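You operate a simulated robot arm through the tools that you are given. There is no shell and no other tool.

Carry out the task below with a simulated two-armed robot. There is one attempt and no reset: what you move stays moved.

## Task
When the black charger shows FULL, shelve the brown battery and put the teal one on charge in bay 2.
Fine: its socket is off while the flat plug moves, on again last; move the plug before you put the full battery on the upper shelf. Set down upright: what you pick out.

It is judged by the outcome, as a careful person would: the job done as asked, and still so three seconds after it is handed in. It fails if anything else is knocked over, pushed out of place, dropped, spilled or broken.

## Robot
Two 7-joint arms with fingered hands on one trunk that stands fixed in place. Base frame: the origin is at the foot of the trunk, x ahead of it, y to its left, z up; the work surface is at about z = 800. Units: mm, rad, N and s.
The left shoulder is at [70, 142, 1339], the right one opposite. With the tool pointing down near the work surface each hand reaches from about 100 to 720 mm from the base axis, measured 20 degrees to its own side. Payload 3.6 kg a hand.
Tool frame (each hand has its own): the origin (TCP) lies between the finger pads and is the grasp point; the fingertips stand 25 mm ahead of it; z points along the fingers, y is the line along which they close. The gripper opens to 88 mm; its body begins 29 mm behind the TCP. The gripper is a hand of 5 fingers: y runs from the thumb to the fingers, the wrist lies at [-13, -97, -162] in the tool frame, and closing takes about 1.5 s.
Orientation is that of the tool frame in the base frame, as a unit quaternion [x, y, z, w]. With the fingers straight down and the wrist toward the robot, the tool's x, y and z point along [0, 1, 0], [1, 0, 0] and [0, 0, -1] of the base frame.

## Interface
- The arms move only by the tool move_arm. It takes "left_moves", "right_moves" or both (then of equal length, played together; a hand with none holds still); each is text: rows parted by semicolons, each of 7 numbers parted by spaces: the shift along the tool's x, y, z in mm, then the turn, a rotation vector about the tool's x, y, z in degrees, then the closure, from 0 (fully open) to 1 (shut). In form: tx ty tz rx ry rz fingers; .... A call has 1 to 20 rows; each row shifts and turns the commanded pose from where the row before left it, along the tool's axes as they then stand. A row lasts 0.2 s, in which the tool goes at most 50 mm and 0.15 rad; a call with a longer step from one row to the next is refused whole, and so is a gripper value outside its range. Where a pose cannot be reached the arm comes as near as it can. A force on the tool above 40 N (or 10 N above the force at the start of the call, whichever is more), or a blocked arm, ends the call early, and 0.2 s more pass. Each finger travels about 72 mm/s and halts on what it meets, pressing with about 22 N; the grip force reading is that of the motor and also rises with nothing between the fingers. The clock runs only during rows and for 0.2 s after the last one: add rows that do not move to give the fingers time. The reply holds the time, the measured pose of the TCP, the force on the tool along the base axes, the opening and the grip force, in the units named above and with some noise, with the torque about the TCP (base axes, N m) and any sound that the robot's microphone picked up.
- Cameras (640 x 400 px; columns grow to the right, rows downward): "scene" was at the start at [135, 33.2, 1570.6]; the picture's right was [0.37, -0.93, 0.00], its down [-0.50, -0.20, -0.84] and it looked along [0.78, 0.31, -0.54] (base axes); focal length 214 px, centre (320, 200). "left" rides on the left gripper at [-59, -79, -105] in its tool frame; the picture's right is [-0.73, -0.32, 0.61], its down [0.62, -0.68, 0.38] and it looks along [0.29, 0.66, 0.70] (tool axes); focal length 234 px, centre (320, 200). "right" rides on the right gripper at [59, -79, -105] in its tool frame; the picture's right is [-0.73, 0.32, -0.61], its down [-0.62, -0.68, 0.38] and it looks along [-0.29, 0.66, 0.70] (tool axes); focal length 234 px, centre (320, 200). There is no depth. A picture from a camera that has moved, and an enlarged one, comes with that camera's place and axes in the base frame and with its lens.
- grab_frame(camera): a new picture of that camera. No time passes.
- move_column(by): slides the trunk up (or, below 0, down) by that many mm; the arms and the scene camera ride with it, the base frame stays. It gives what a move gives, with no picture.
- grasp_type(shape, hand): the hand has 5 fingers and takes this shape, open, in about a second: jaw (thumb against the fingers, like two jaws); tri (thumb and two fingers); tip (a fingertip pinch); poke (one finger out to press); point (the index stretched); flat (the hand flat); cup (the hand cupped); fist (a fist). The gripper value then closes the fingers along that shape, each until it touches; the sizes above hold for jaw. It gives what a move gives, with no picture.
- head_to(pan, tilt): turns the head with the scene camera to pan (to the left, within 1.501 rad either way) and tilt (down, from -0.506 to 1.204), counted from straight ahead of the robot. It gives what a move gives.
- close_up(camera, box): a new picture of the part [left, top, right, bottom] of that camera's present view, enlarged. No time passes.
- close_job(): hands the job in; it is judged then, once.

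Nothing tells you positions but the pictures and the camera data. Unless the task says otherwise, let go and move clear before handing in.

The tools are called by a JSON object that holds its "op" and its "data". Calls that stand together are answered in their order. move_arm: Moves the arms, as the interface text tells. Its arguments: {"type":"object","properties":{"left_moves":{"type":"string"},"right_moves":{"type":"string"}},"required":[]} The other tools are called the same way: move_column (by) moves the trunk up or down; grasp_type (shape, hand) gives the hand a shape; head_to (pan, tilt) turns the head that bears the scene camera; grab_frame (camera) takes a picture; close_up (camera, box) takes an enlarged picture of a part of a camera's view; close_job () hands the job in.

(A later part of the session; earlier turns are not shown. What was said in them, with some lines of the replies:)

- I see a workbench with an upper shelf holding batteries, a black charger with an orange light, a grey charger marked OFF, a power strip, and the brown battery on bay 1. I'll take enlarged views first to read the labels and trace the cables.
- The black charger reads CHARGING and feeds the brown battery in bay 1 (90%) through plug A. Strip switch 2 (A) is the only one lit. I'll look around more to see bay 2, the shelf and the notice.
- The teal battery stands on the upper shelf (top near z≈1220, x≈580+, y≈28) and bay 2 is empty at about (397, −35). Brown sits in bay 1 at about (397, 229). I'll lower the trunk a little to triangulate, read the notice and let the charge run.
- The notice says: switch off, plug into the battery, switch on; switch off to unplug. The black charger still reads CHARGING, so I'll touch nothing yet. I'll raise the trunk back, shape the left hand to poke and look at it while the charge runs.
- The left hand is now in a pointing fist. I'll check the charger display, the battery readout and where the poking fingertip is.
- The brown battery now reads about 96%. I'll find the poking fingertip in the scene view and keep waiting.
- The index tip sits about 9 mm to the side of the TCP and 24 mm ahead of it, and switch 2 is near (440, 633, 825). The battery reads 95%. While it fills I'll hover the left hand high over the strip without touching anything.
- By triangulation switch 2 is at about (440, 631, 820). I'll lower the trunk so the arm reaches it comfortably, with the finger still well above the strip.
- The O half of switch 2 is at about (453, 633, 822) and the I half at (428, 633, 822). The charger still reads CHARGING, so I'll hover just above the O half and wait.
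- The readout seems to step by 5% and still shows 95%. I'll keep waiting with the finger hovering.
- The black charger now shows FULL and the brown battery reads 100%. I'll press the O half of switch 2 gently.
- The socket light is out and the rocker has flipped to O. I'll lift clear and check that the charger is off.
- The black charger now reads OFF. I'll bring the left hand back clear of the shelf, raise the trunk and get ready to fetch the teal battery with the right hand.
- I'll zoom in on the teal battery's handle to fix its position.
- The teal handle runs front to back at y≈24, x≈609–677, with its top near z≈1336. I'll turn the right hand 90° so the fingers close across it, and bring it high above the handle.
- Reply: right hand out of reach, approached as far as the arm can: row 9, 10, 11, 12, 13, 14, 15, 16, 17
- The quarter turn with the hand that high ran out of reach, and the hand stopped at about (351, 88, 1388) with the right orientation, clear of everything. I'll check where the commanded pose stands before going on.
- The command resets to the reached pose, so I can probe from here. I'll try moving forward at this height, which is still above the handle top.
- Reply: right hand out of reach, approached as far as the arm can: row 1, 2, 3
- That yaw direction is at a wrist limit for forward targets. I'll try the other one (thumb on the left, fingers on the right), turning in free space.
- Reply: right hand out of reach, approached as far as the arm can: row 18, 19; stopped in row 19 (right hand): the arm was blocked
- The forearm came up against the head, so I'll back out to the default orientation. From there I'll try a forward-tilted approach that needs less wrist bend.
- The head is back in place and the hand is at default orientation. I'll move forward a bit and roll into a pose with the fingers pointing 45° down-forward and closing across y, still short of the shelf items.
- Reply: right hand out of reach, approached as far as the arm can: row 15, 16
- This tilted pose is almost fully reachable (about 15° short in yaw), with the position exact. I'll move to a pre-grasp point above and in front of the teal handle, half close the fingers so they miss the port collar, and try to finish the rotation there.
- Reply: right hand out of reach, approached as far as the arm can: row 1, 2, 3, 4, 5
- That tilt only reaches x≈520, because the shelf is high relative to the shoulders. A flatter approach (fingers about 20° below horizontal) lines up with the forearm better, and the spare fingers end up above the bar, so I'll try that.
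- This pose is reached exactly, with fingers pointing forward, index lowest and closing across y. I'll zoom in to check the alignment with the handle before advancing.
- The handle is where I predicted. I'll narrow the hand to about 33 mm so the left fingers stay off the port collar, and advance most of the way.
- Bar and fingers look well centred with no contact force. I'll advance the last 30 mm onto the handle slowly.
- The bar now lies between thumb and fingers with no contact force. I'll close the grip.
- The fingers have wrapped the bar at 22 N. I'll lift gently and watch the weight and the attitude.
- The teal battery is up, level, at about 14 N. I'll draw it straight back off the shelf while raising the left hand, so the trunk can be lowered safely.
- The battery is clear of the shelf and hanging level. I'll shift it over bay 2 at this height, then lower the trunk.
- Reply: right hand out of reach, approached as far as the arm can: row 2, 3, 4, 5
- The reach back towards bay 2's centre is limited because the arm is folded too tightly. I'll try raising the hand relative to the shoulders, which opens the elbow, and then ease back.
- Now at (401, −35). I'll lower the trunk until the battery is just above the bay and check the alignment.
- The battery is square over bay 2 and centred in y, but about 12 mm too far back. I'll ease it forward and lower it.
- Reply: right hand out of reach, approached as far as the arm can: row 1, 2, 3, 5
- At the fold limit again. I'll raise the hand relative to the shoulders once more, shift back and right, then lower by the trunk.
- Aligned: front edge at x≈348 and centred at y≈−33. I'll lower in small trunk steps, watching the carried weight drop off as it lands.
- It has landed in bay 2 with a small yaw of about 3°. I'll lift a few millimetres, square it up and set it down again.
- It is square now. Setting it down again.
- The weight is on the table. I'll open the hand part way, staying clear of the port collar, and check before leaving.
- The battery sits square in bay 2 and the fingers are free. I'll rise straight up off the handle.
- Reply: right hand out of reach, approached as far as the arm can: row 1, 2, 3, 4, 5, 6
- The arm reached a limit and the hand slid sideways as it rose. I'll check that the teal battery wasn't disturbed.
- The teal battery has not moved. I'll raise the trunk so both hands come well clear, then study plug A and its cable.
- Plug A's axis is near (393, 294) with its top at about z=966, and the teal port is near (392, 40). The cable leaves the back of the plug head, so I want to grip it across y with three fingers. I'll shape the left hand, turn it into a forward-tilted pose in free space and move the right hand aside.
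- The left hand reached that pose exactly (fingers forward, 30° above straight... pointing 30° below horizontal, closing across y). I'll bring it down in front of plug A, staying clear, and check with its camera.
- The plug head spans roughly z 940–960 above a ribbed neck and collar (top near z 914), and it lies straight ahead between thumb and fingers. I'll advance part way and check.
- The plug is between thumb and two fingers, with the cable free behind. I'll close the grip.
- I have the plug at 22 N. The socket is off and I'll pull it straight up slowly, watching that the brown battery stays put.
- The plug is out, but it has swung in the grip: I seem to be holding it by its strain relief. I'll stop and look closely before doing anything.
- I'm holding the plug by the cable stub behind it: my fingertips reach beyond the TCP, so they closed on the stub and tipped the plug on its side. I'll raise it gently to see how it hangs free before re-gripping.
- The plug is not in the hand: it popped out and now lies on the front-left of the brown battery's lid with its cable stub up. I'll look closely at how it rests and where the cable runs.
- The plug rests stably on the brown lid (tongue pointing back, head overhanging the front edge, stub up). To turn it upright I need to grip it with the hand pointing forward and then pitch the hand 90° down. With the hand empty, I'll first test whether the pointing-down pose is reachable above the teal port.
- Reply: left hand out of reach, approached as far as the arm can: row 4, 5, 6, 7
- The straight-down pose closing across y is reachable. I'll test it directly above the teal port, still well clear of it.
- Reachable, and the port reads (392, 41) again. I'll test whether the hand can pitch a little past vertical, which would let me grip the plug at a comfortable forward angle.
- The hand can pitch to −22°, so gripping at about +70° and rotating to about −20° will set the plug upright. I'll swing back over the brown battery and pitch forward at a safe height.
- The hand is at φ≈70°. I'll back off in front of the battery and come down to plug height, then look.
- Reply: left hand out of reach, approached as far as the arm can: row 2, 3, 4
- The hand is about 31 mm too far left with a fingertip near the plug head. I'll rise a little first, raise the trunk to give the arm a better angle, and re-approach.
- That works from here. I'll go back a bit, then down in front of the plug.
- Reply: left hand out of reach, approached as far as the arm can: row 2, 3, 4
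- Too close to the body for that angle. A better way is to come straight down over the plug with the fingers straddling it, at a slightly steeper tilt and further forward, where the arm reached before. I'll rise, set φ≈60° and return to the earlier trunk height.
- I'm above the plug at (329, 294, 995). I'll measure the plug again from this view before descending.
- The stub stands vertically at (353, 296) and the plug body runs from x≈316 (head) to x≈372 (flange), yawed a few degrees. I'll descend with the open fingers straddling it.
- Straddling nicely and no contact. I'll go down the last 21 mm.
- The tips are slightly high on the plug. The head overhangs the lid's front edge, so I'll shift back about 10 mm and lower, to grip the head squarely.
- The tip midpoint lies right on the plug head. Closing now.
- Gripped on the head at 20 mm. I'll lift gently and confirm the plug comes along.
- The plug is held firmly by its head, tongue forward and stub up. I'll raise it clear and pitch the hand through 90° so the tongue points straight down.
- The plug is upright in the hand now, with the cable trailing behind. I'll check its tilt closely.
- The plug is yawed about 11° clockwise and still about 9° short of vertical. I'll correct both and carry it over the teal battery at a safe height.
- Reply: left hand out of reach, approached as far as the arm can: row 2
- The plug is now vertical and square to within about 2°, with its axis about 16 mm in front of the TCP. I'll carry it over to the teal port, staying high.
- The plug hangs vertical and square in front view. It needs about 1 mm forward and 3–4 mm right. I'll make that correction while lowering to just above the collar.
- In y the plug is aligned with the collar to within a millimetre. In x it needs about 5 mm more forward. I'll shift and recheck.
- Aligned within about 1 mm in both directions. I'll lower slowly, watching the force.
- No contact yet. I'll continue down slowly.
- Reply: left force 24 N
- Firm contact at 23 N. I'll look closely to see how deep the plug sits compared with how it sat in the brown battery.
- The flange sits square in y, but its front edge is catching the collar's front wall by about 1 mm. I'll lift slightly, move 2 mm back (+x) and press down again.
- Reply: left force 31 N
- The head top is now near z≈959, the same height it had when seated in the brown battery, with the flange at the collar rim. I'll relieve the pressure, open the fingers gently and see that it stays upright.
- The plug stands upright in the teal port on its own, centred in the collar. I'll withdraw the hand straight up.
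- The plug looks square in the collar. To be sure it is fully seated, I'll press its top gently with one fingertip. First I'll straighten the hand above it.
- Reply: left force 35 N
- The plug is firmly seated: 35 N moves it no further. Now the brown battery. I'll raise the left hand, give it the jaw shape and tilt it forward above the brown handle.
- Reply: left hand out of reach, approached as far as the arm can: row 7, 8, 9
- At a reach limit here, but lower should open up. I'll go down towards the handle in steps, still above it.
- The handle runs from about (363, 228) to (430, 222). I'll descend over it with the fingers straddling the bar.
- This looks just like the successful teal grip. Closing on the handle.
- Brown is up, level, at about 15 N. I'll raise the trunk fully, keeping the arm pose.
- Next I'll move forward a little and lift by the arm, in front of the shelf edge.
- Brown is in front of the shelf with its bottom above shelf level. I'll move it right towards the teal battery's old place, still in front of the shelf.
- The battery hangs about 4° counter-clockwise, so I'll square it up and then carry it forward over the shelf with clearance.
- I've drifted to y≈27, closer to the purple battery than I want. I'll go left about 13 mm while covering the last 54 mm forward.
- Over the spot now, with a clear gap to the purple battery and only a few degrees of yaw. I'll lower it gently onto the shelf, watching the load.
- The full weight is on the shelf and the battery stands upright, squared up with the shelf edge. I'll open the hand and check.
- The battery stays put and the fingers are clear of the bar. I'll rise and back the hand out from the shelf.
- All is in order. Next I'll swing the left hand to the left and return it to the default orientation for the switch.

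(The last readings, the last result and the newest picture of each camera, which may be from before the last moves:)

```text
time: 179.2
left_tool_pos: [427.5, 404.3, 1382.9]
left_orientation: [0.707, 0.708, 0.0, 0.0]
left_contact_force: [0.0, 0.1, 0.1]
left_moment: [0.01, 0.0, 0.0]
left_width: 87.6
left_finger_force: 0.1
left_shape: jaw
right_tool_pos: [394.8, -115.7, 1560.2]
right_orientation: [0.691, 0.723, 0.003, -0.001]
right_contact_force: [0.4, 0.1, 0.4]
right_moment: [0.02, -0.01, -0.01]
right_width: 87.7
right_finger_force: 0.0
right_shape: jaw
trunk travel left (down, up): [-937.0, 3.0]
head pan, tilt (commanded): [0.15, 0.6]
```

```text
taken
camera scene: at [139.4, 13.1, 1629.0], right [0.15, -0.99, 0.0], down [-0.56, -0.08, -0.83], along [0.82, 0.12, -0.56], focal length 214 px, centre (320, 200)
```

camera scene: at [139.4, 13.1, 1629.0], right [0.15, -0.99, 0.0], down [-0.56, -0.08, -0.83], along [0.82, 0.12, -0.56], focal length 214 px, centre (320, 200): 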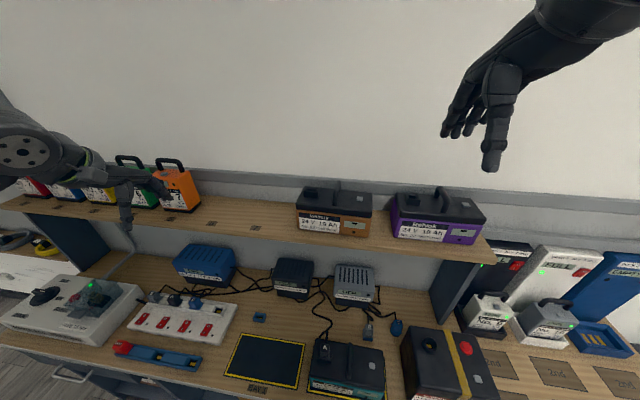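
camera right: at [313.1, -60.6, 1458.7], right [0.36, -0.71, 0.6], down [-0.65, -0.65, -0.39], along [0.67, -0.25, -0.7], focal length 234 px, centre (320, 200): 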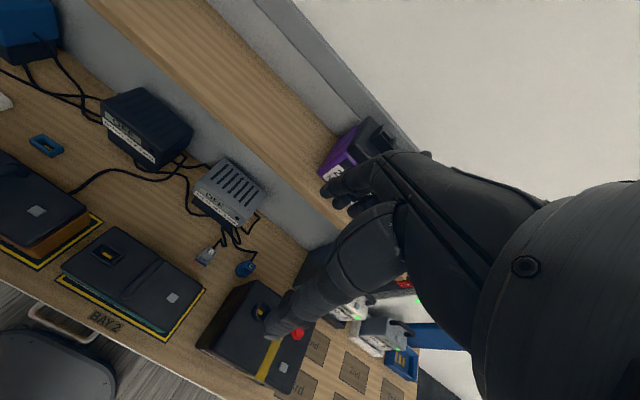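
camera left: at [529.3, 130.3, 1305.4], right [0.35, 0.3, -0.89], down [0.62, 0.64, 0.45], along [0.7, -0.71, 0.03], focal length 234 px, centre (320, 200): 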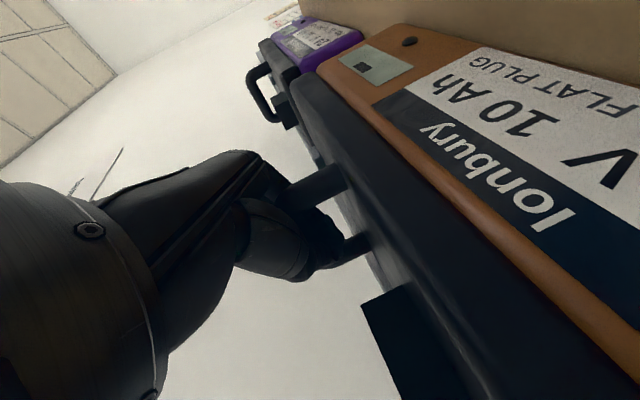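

Both batteries stand properly. Now the last step: I'll shape the left hand to poke, move it over strip switch 2 and lower the trunk.

{"op": "grasp_type", "data": {"shape": "poke", "hand": "left"}}

{"op": "move_arm", "data": {"left_moves": "39.6 0 0 0 0 0 0;39.6 0 0 0 0 0 0;39.6 0 0 0 0 0 0;39.6 0 0 0 0 0 0;39.6 0 0 0 0 0 0;39.6 0 0 0 0 0 0;0 0 0 0 0 0 0"}}

{"op": "move_column", "data": {"by": -262}}

{"op": "head_to", "data": {"pan": 0.5, "tilt": 0.6}}

{"op": "grab_frame", "data": {"camera": "scene"}}

{"op": "grab_frame", "data": {"camera": "left"}}

```text
time: 180.1
left_tool_pos: [428.3, 404.8, 1383.8]
left_orientation: [0.707, 0.707, 0.0, -0.001]
left_contact_force: [0.0, 0.6, -0.9]
left_moment: [-0.02, 0.02, 0.01]
left_width: 0.0
left_finger_force: 0.0
left_shape: poke
right_tool_pos: [395.8, -115.2, 1560.2]
right_orientation: [0.69, 0.723, 0.003, 0.0]
right_contact_force: [1.0, -0.1, -0.5]
right_moment: [-0.01, -0.02, 0.01]
right_width: 87.5
right_finger_force: 0.2
right_shape: jaw
trunk travel left (down, up): [-937.0, 3.0]
head pan, tilt (commanded): [0.15, 0.6]
```

```text
time: 181.7
left_tool_pos: [426.4, 642.3, 1382.1]
left_orientation: [0.709, 0.706, 0.001, 0.001]
left_contact_force: [0.1, 0.1, 0.1]
left_moment: [0.02, -0.01, 0.01]
left_width: 0.0
left_finger_force: 0.0
left_shape: poke
right_tool_pos: [393.8, -116.4, 1559.8]
right_orientation: [0.69, 0.723, 0.002, -0.002]
right_contact_force: [-1.1, 0.3, 0.5]
right_moment: [0.0, 0.0, -0.01]
right_width: 87.5
right_finger_force: 0.1
right_shape: jaw
trunk travel left (down, up): [-937.0, 3.0]
head pan, tilt (commanded): [0.15, 0.6]
```

```text
time: 184.3
left_tool_pos: [427.8, 643.7, 1119.3]
left_orientation: [0.707, 0.707, 0.0, 0.001]
left_contact_force: [0.0, -0.4, -1.1]
left_moment: [-0.03, 0.0, 0.02]
left_width: 0.1
left_finger_force: 0.1
left_shape: poke
right_tool_pos: [394.3, -116.6, 1298.5]
right_orientation: [0.69, 0.724, 0.002, -0.001]
right_contact_force: [-0.2, -0.6, 1.0]
right_moment: [-0.02, -0.01, 0.03]
right_width: 87.6
right_finger_force: 0.0
right_shape: jaw
trunk travel left (down, up): [-675.0, 265.0]
head pan, tilt (commanded): [0.15, 0.6]
```

```text
time: 185.2
left_tool_pos: [428.0, 642.7, 1120.9]
left_orientation: [0.707, 0.708, 0.0, 0.0]
left_contact_force: [-0.7, 0.4, -0.4]
left_moment: [0.01, 0.02, -0.01]
left_width: 0.2
left_finger_force: 0.1
left_shape: poke
right_tool_pos: [395.6, -115.6, 1297.7]
right_orientation: [0.69, 0.724, 0.003, -0.001]
right_contact_force: [0.0, 0.2, -0.4]
right_moment: [0.0, -0.01, -0.03]
right_width: 87.8
right_finger_force: 0.2
right_shape: jaw
trunk travel left (down, up): [-675.0, 265.0]
head pan, tilt (commanded): [0.499, 0.6]
```

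```text
taken
camera scene: at [129.7, 42.1, 1367.0], right [0.48, -0.88, 0.0], down [-0.5, -0.27, -0.82], along [0.72, 0.39, -0.57], focal length 214 px, centre (320, 200)
```

scene: 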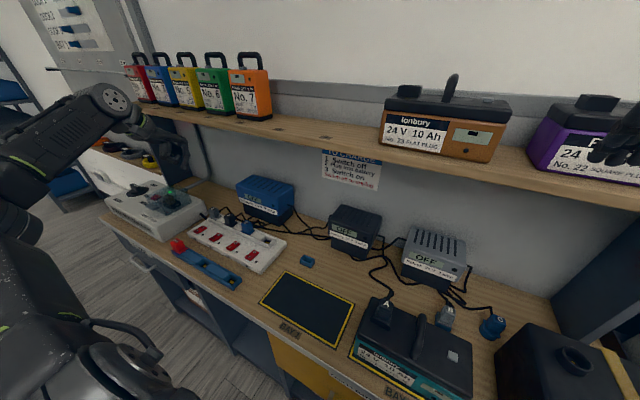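

```text
taken
camera left: at [348.1, 584.8, 1224.5], right [-0.32, -0.73, -0.61], down [-0.68, 0.62, -0.38], along [0.66, 0.29, -0.7], focal length 234 px, centre (320, 200)
```

left: 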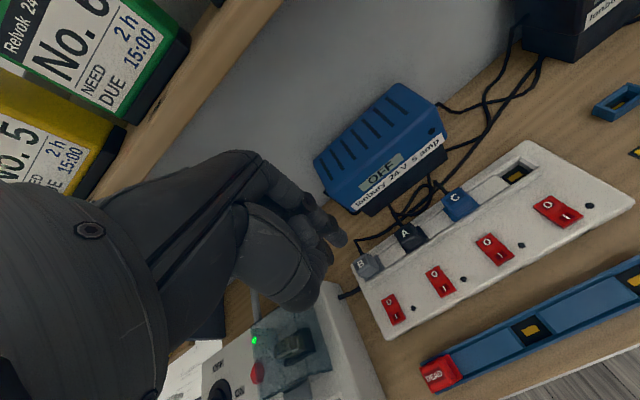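

Everything looks right: brown on the upper shelf, teal with plug A in bay 2, switch 2 still off. I'll lower the finger towards the I half of switch 2.

{"op": "move_arm", "data": {"left_moves": "0 0 30 0 0 0 0;0 0 40 0 0 0 0;0 0 40 0 0 0 0;0 0 40 0 0 0 0;0 0 40 0 0 0 0;0 0 30 0 0 0 0;0 0 14 0 0 0 0;0 0 0 0 0 0 0"}}

{"op": "grab_frame", "data": {"camera": "left"}}

{"op": "close_up", "data": {"camera": "scene", "box": [160, 190, 290, 290]}}

```text
time: 187.0
left_tool_pos: [427.0, 642.3, 884.1]
left_orientation: [0.707, 0.707, 0.0, 0.0]
left_contact_force: [0.0, -0.6, 0.7]
left_moment: [0.02, 0.01, -0.01]
left_width: 0.0
left_finger_force: 0.0
left_shape: poke
right_tool_pos: [396.1, -116.2, 1297.5]
right_orientation: [0.69, 0.724, 0.003, -0.002]
right_contact_force: [0.4, 0.5, 0.2]
right_moment: [0.0, 0.01, 0.0]
right_width: 87.8
right_finger_force: 0.1
right_shape: jaw
trunk travel left (down, up): [-675.0, 265.0]
head pan, tilt (commanded): [0.499, 0.6]
```

```text
taken
camera left: at [347.3, 583.6, 989.9], right [-0.32, -0.73, -0.61], down [-0.68, 0.62, -0.38], along [0.66, 0.29, -0.7], focal length 234 px, centre (320, 200)
```

left: 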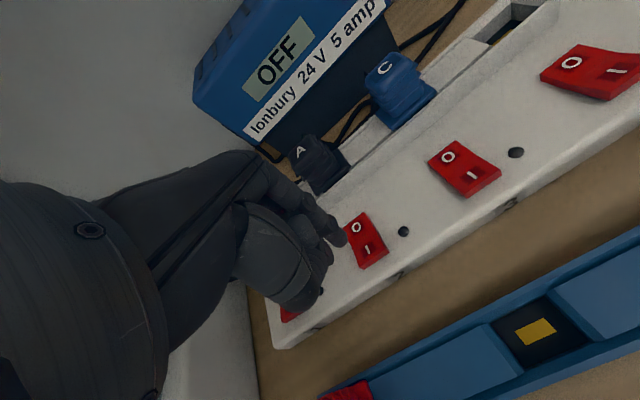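

```text
4.00 times, centred on (225, 240) of scene
camera zoom: at [129.5, 42.0, 1367.0], right [0.48, -0.88, 0.0], down [-0.5, -0.27, -0.83], along [0.72, 0.39, -0.56], focal length 858 px, centre (700, 40)
```

zoom: 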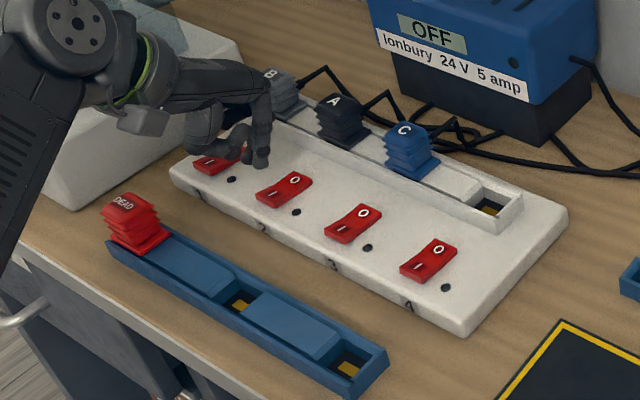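

The fingertip is over the I half at about (427, 633). Pressing gently.

{"op": "move_arm", "data": {"left_moves": "0 0 10 0 0 0 0;0 0 8 0 0 0 0;0 0 4 0 0 0 0;0 0 4 0 0 0 0;0 0 3 0 0 0 0;0 0 3 0 0 0 0"}}

{"op": "grab_frame", "data": {"camera": "left"}}

{"op": "close_up", "data": {"camera": "scene", "box": [160, 190, 400, 340]}}

```text
time: 188.4
left_tool_pos: [426.6, 642.4, 856.7]
left_orientation: [0.707, 0.707, 0.001, 0.001]
left_contact_force: [1.3, 1.8, 10.1]
left_moment: [0.02, -0.03, 0.04]
left_width: 0.1
left_finger_force: 0.1
left_shape: poke
right_tool_pos: [394.0, -116.3, 1299.8]
right_orientation: [0.69, 0.723, 0.004, -0.001]
right_contact_force: [-0.2, 0.4, -0.9]
right_moment: [-0.03, 0.01, 0.0]
right_width: 87.7
right_finger_force: 0.1
right_shape: jaw
trunk travel left (down, up): [-675.0, 265.0]
head pan, tilt (commanded): [0.499, 0.6]
```

```text
taken
camera left: at [346.9, 583.9, 960.4], right [-0.32, -0.72, -0.61], down [-0.68, 0.62, -0.38], along [0.66, 0.29, -0.69], focal length 234 px, centre (320, 200)
```

left: 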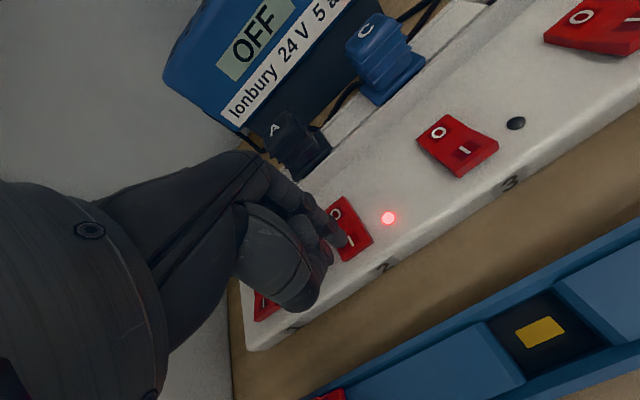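

```text
2.67 times, centred on (280, 265) of scene
camera zoom: at [128.5, 40.5, 1367.4], right [0.48, -0.88, 0.0], down [-0.5, -0.27, -0.83], along [0.73, 0.4, -0.56], focal length 572 px, centre (427, 27)
```

zoom: 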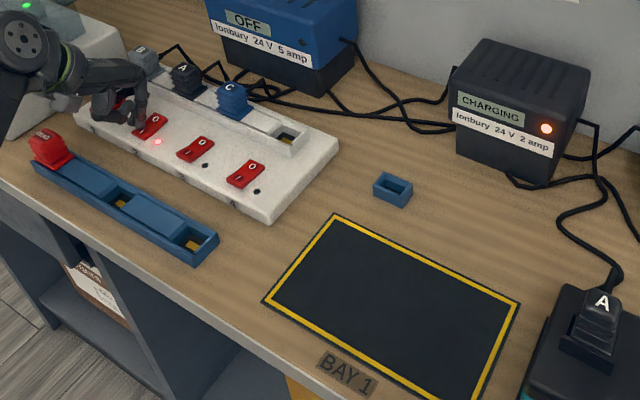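

The socket light is on and the black charger shows CHARGING, so the plug is properly seated in the teal battery. I'll lift the hand clear and check the whole scene.

{"op": "move_arm", "data": {"left_moves": "0 0 -15 0 0 0 0;0 0 -35 0 0 0 0;0 0 -45 0 0 0 0;0 0 -45 0 0 0 0;-20 -20 -20 0 0 0 0;-35 -20 0 0 0 0 0;-35 -20 0 0 0 0 0;-35 0 0 0 0 0 0;0 0 0 0 0 0 0"}}

{"op": "head_to", "data": {"pan": 0.1, "tilt": 0.55}}

{"op": "grab_frame", "data": {"camera": "scene"}}

{"op": "close_up", "data": {"camera": "scene", "box": [200, 220, 420, 400]}}

{"op": "close_up", "data": {"camera": "scene", "box": [200, 90, 500, 230]}}

{"op": "close_up", "data": {"camera": "scene", "box": [0, 200, 260, 400]}}

```text
time: 190.4
left_tool_pos: [368.9, 517.1, 1011.5]
left_orientation: [0.707, 0.707, 0.001, 0.001]
left_contact_force: [0.2, 1.4, -0.2]
left_moment: [-0.01, 0.0, 0.0]
left_width: 0.0
left_finger_force: 0.1
left_shape: poke
right_tool_pos: [395.5, -114.8, 1297.8]
right_orientation: [0.69, 0.724, 0.002, -0.001]
right_contact_force: [0.4, 0.0, 0.1]
right_moment: [0.01, -0.01, -0.03]
right_width: 87.4
right_finger_force: 0.0
right_shape: jaw
trunk travel left (down, up): [-675.0, 265.0]
head pan, tilt (commanded): [0.499, 0.6]
```

```text
time: 191.2
left_tool_pos: [368.4, 518.1, 1012.5]
left_orientation: [0.707, 0.707, 0.0, 0.0]
left_contact_force: [0.7, 0.9, 0.5]
left_moment: [-0.01, -0.02, 0.02]
left_width: 0.2
left_finger_force: 0.0
left_shape: poke
right_tool_pos: [394.9, -115.4, 1298.2]
right_orientation: [0.69, 0.724, 0.002, -0.001]
right_contact_force: [0.2, -0.2, 0.2]
right_moment: [0.02, -0.01, 0.01]
right_width: 87.8
right_finger_force: 0.1
right_shape: jaw
trunk travel left (down, up): [-675.0, 265.0]
head pan, tilt (commanded): [0.099, 0.55]
```

```text
taken
camera scene: at [141.4, 8.8, 1371.5], right [0.1, -0.99, 0.0], down [-0.52, -0.05, -0.85], along [0.85, 0.09, -0.52], focal length 214 px, centre (320, 200)
```

scene: 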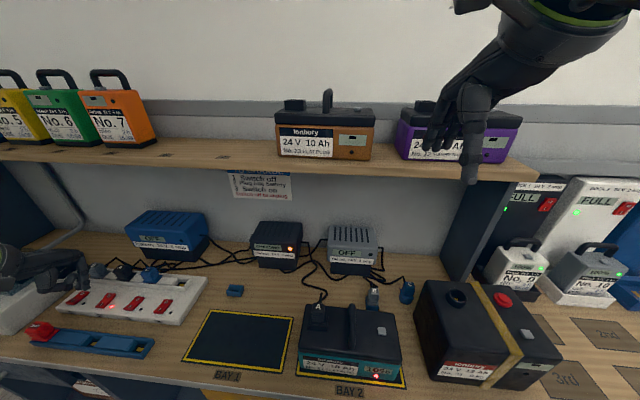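

```text
2.22 times, centred on (310, 310) of scene
camera zoom: at [141.4, 8.8, 1371.5], right [0.1, -0.99, 0.0], down [-0.52, -0.05, -0.85], along [0.85, 0.09, -0.52], focal length 477 px, centre (342, -44)
```

zoom: 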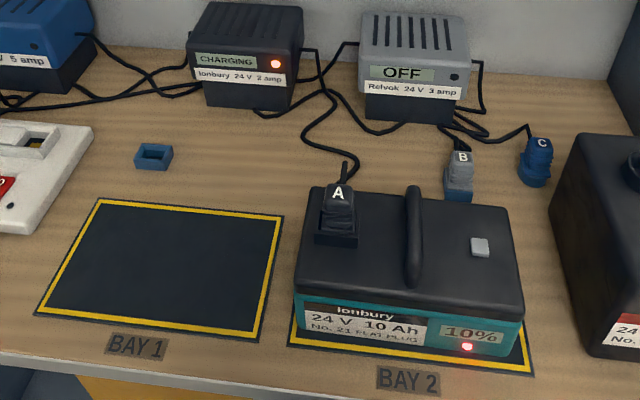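

```text
2.13 times, centred on (350, 160) of scene
camera zoom: at [141.4, 8.8, 1371.5], right [0.1, -0.99, 0.0], down [-0.52, -0.05, -0.85], along [0.85, 0.09, -0.52], focal length 458 px, centre (256, 285)
```

zoom: 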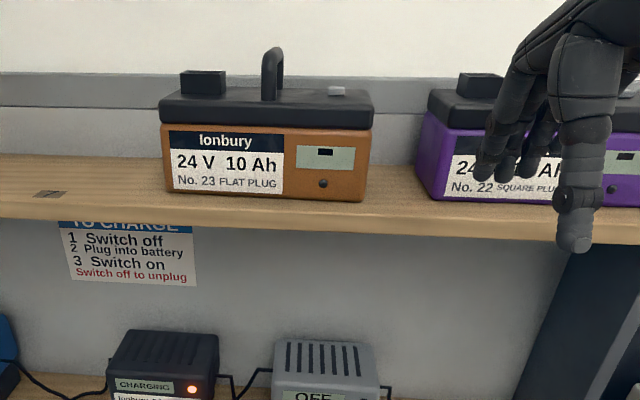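

```text
2.00 times, centred on (130, 300) of scene
camera zoom: at [141.4, 8.8, 1371.5], right [0.1, -0.99, 0.0], down [-0.52, -0.05, -0.85], along [0.85, 0.09, -0.52], focal length 429 px, centre (700, 0)
```

zoom: 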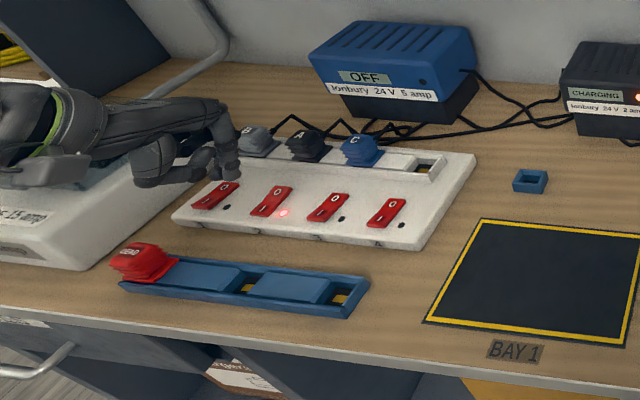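

The job looks complete:
- **Teal battery:** upright in bay 2 with plug A in. It reads 10% with its charge light lit, and the black charger shows CHARGING.
- **Brown battery:** upright on the upper shelf.
- **Socket:** switch 2 is on again, done last.
- **Everything else:** in place, and both hands are clear.

I'm handing in the job.

{"op": "close_job", "data": {}}

```text
The job is handed in.
```

The job is handed in: the brown battery is on the upper shelf and the teal one is charging in bay 2. In the last pictures before I handed in, the black charger showed CHARGING and the teal battery read 10%. Both batteries were upright and both hands were clear.

1. **Waiting for FULL:** I touched nothing until the black charger showed FULL and the brown battery read 100%.
2. **Socket off:** I switched off the charger's socket (switch 2 on the strip), and the charger showed OFF.
3. **Teal into bay 2:** I set it down upright inside the bay outline.
4. **Plug moved:** I moved flat plug A from the brown battery to the teal one with the socket off, and pressed it home.
5. **Brown to the shelf:** I set it down upright on the upper shelf, close to where the teal one had stood.
6. **Socket on, last:** I switched it back on and the charger went to CHARGING.

**Plug slip:** on my first pull the plug came out sideways and slipped from my grip. It came to rest on the brown battery's lid, and I picked it up from there and turned it upright before plugging it in. I saw no damage, and nothing else was knocked or moved.
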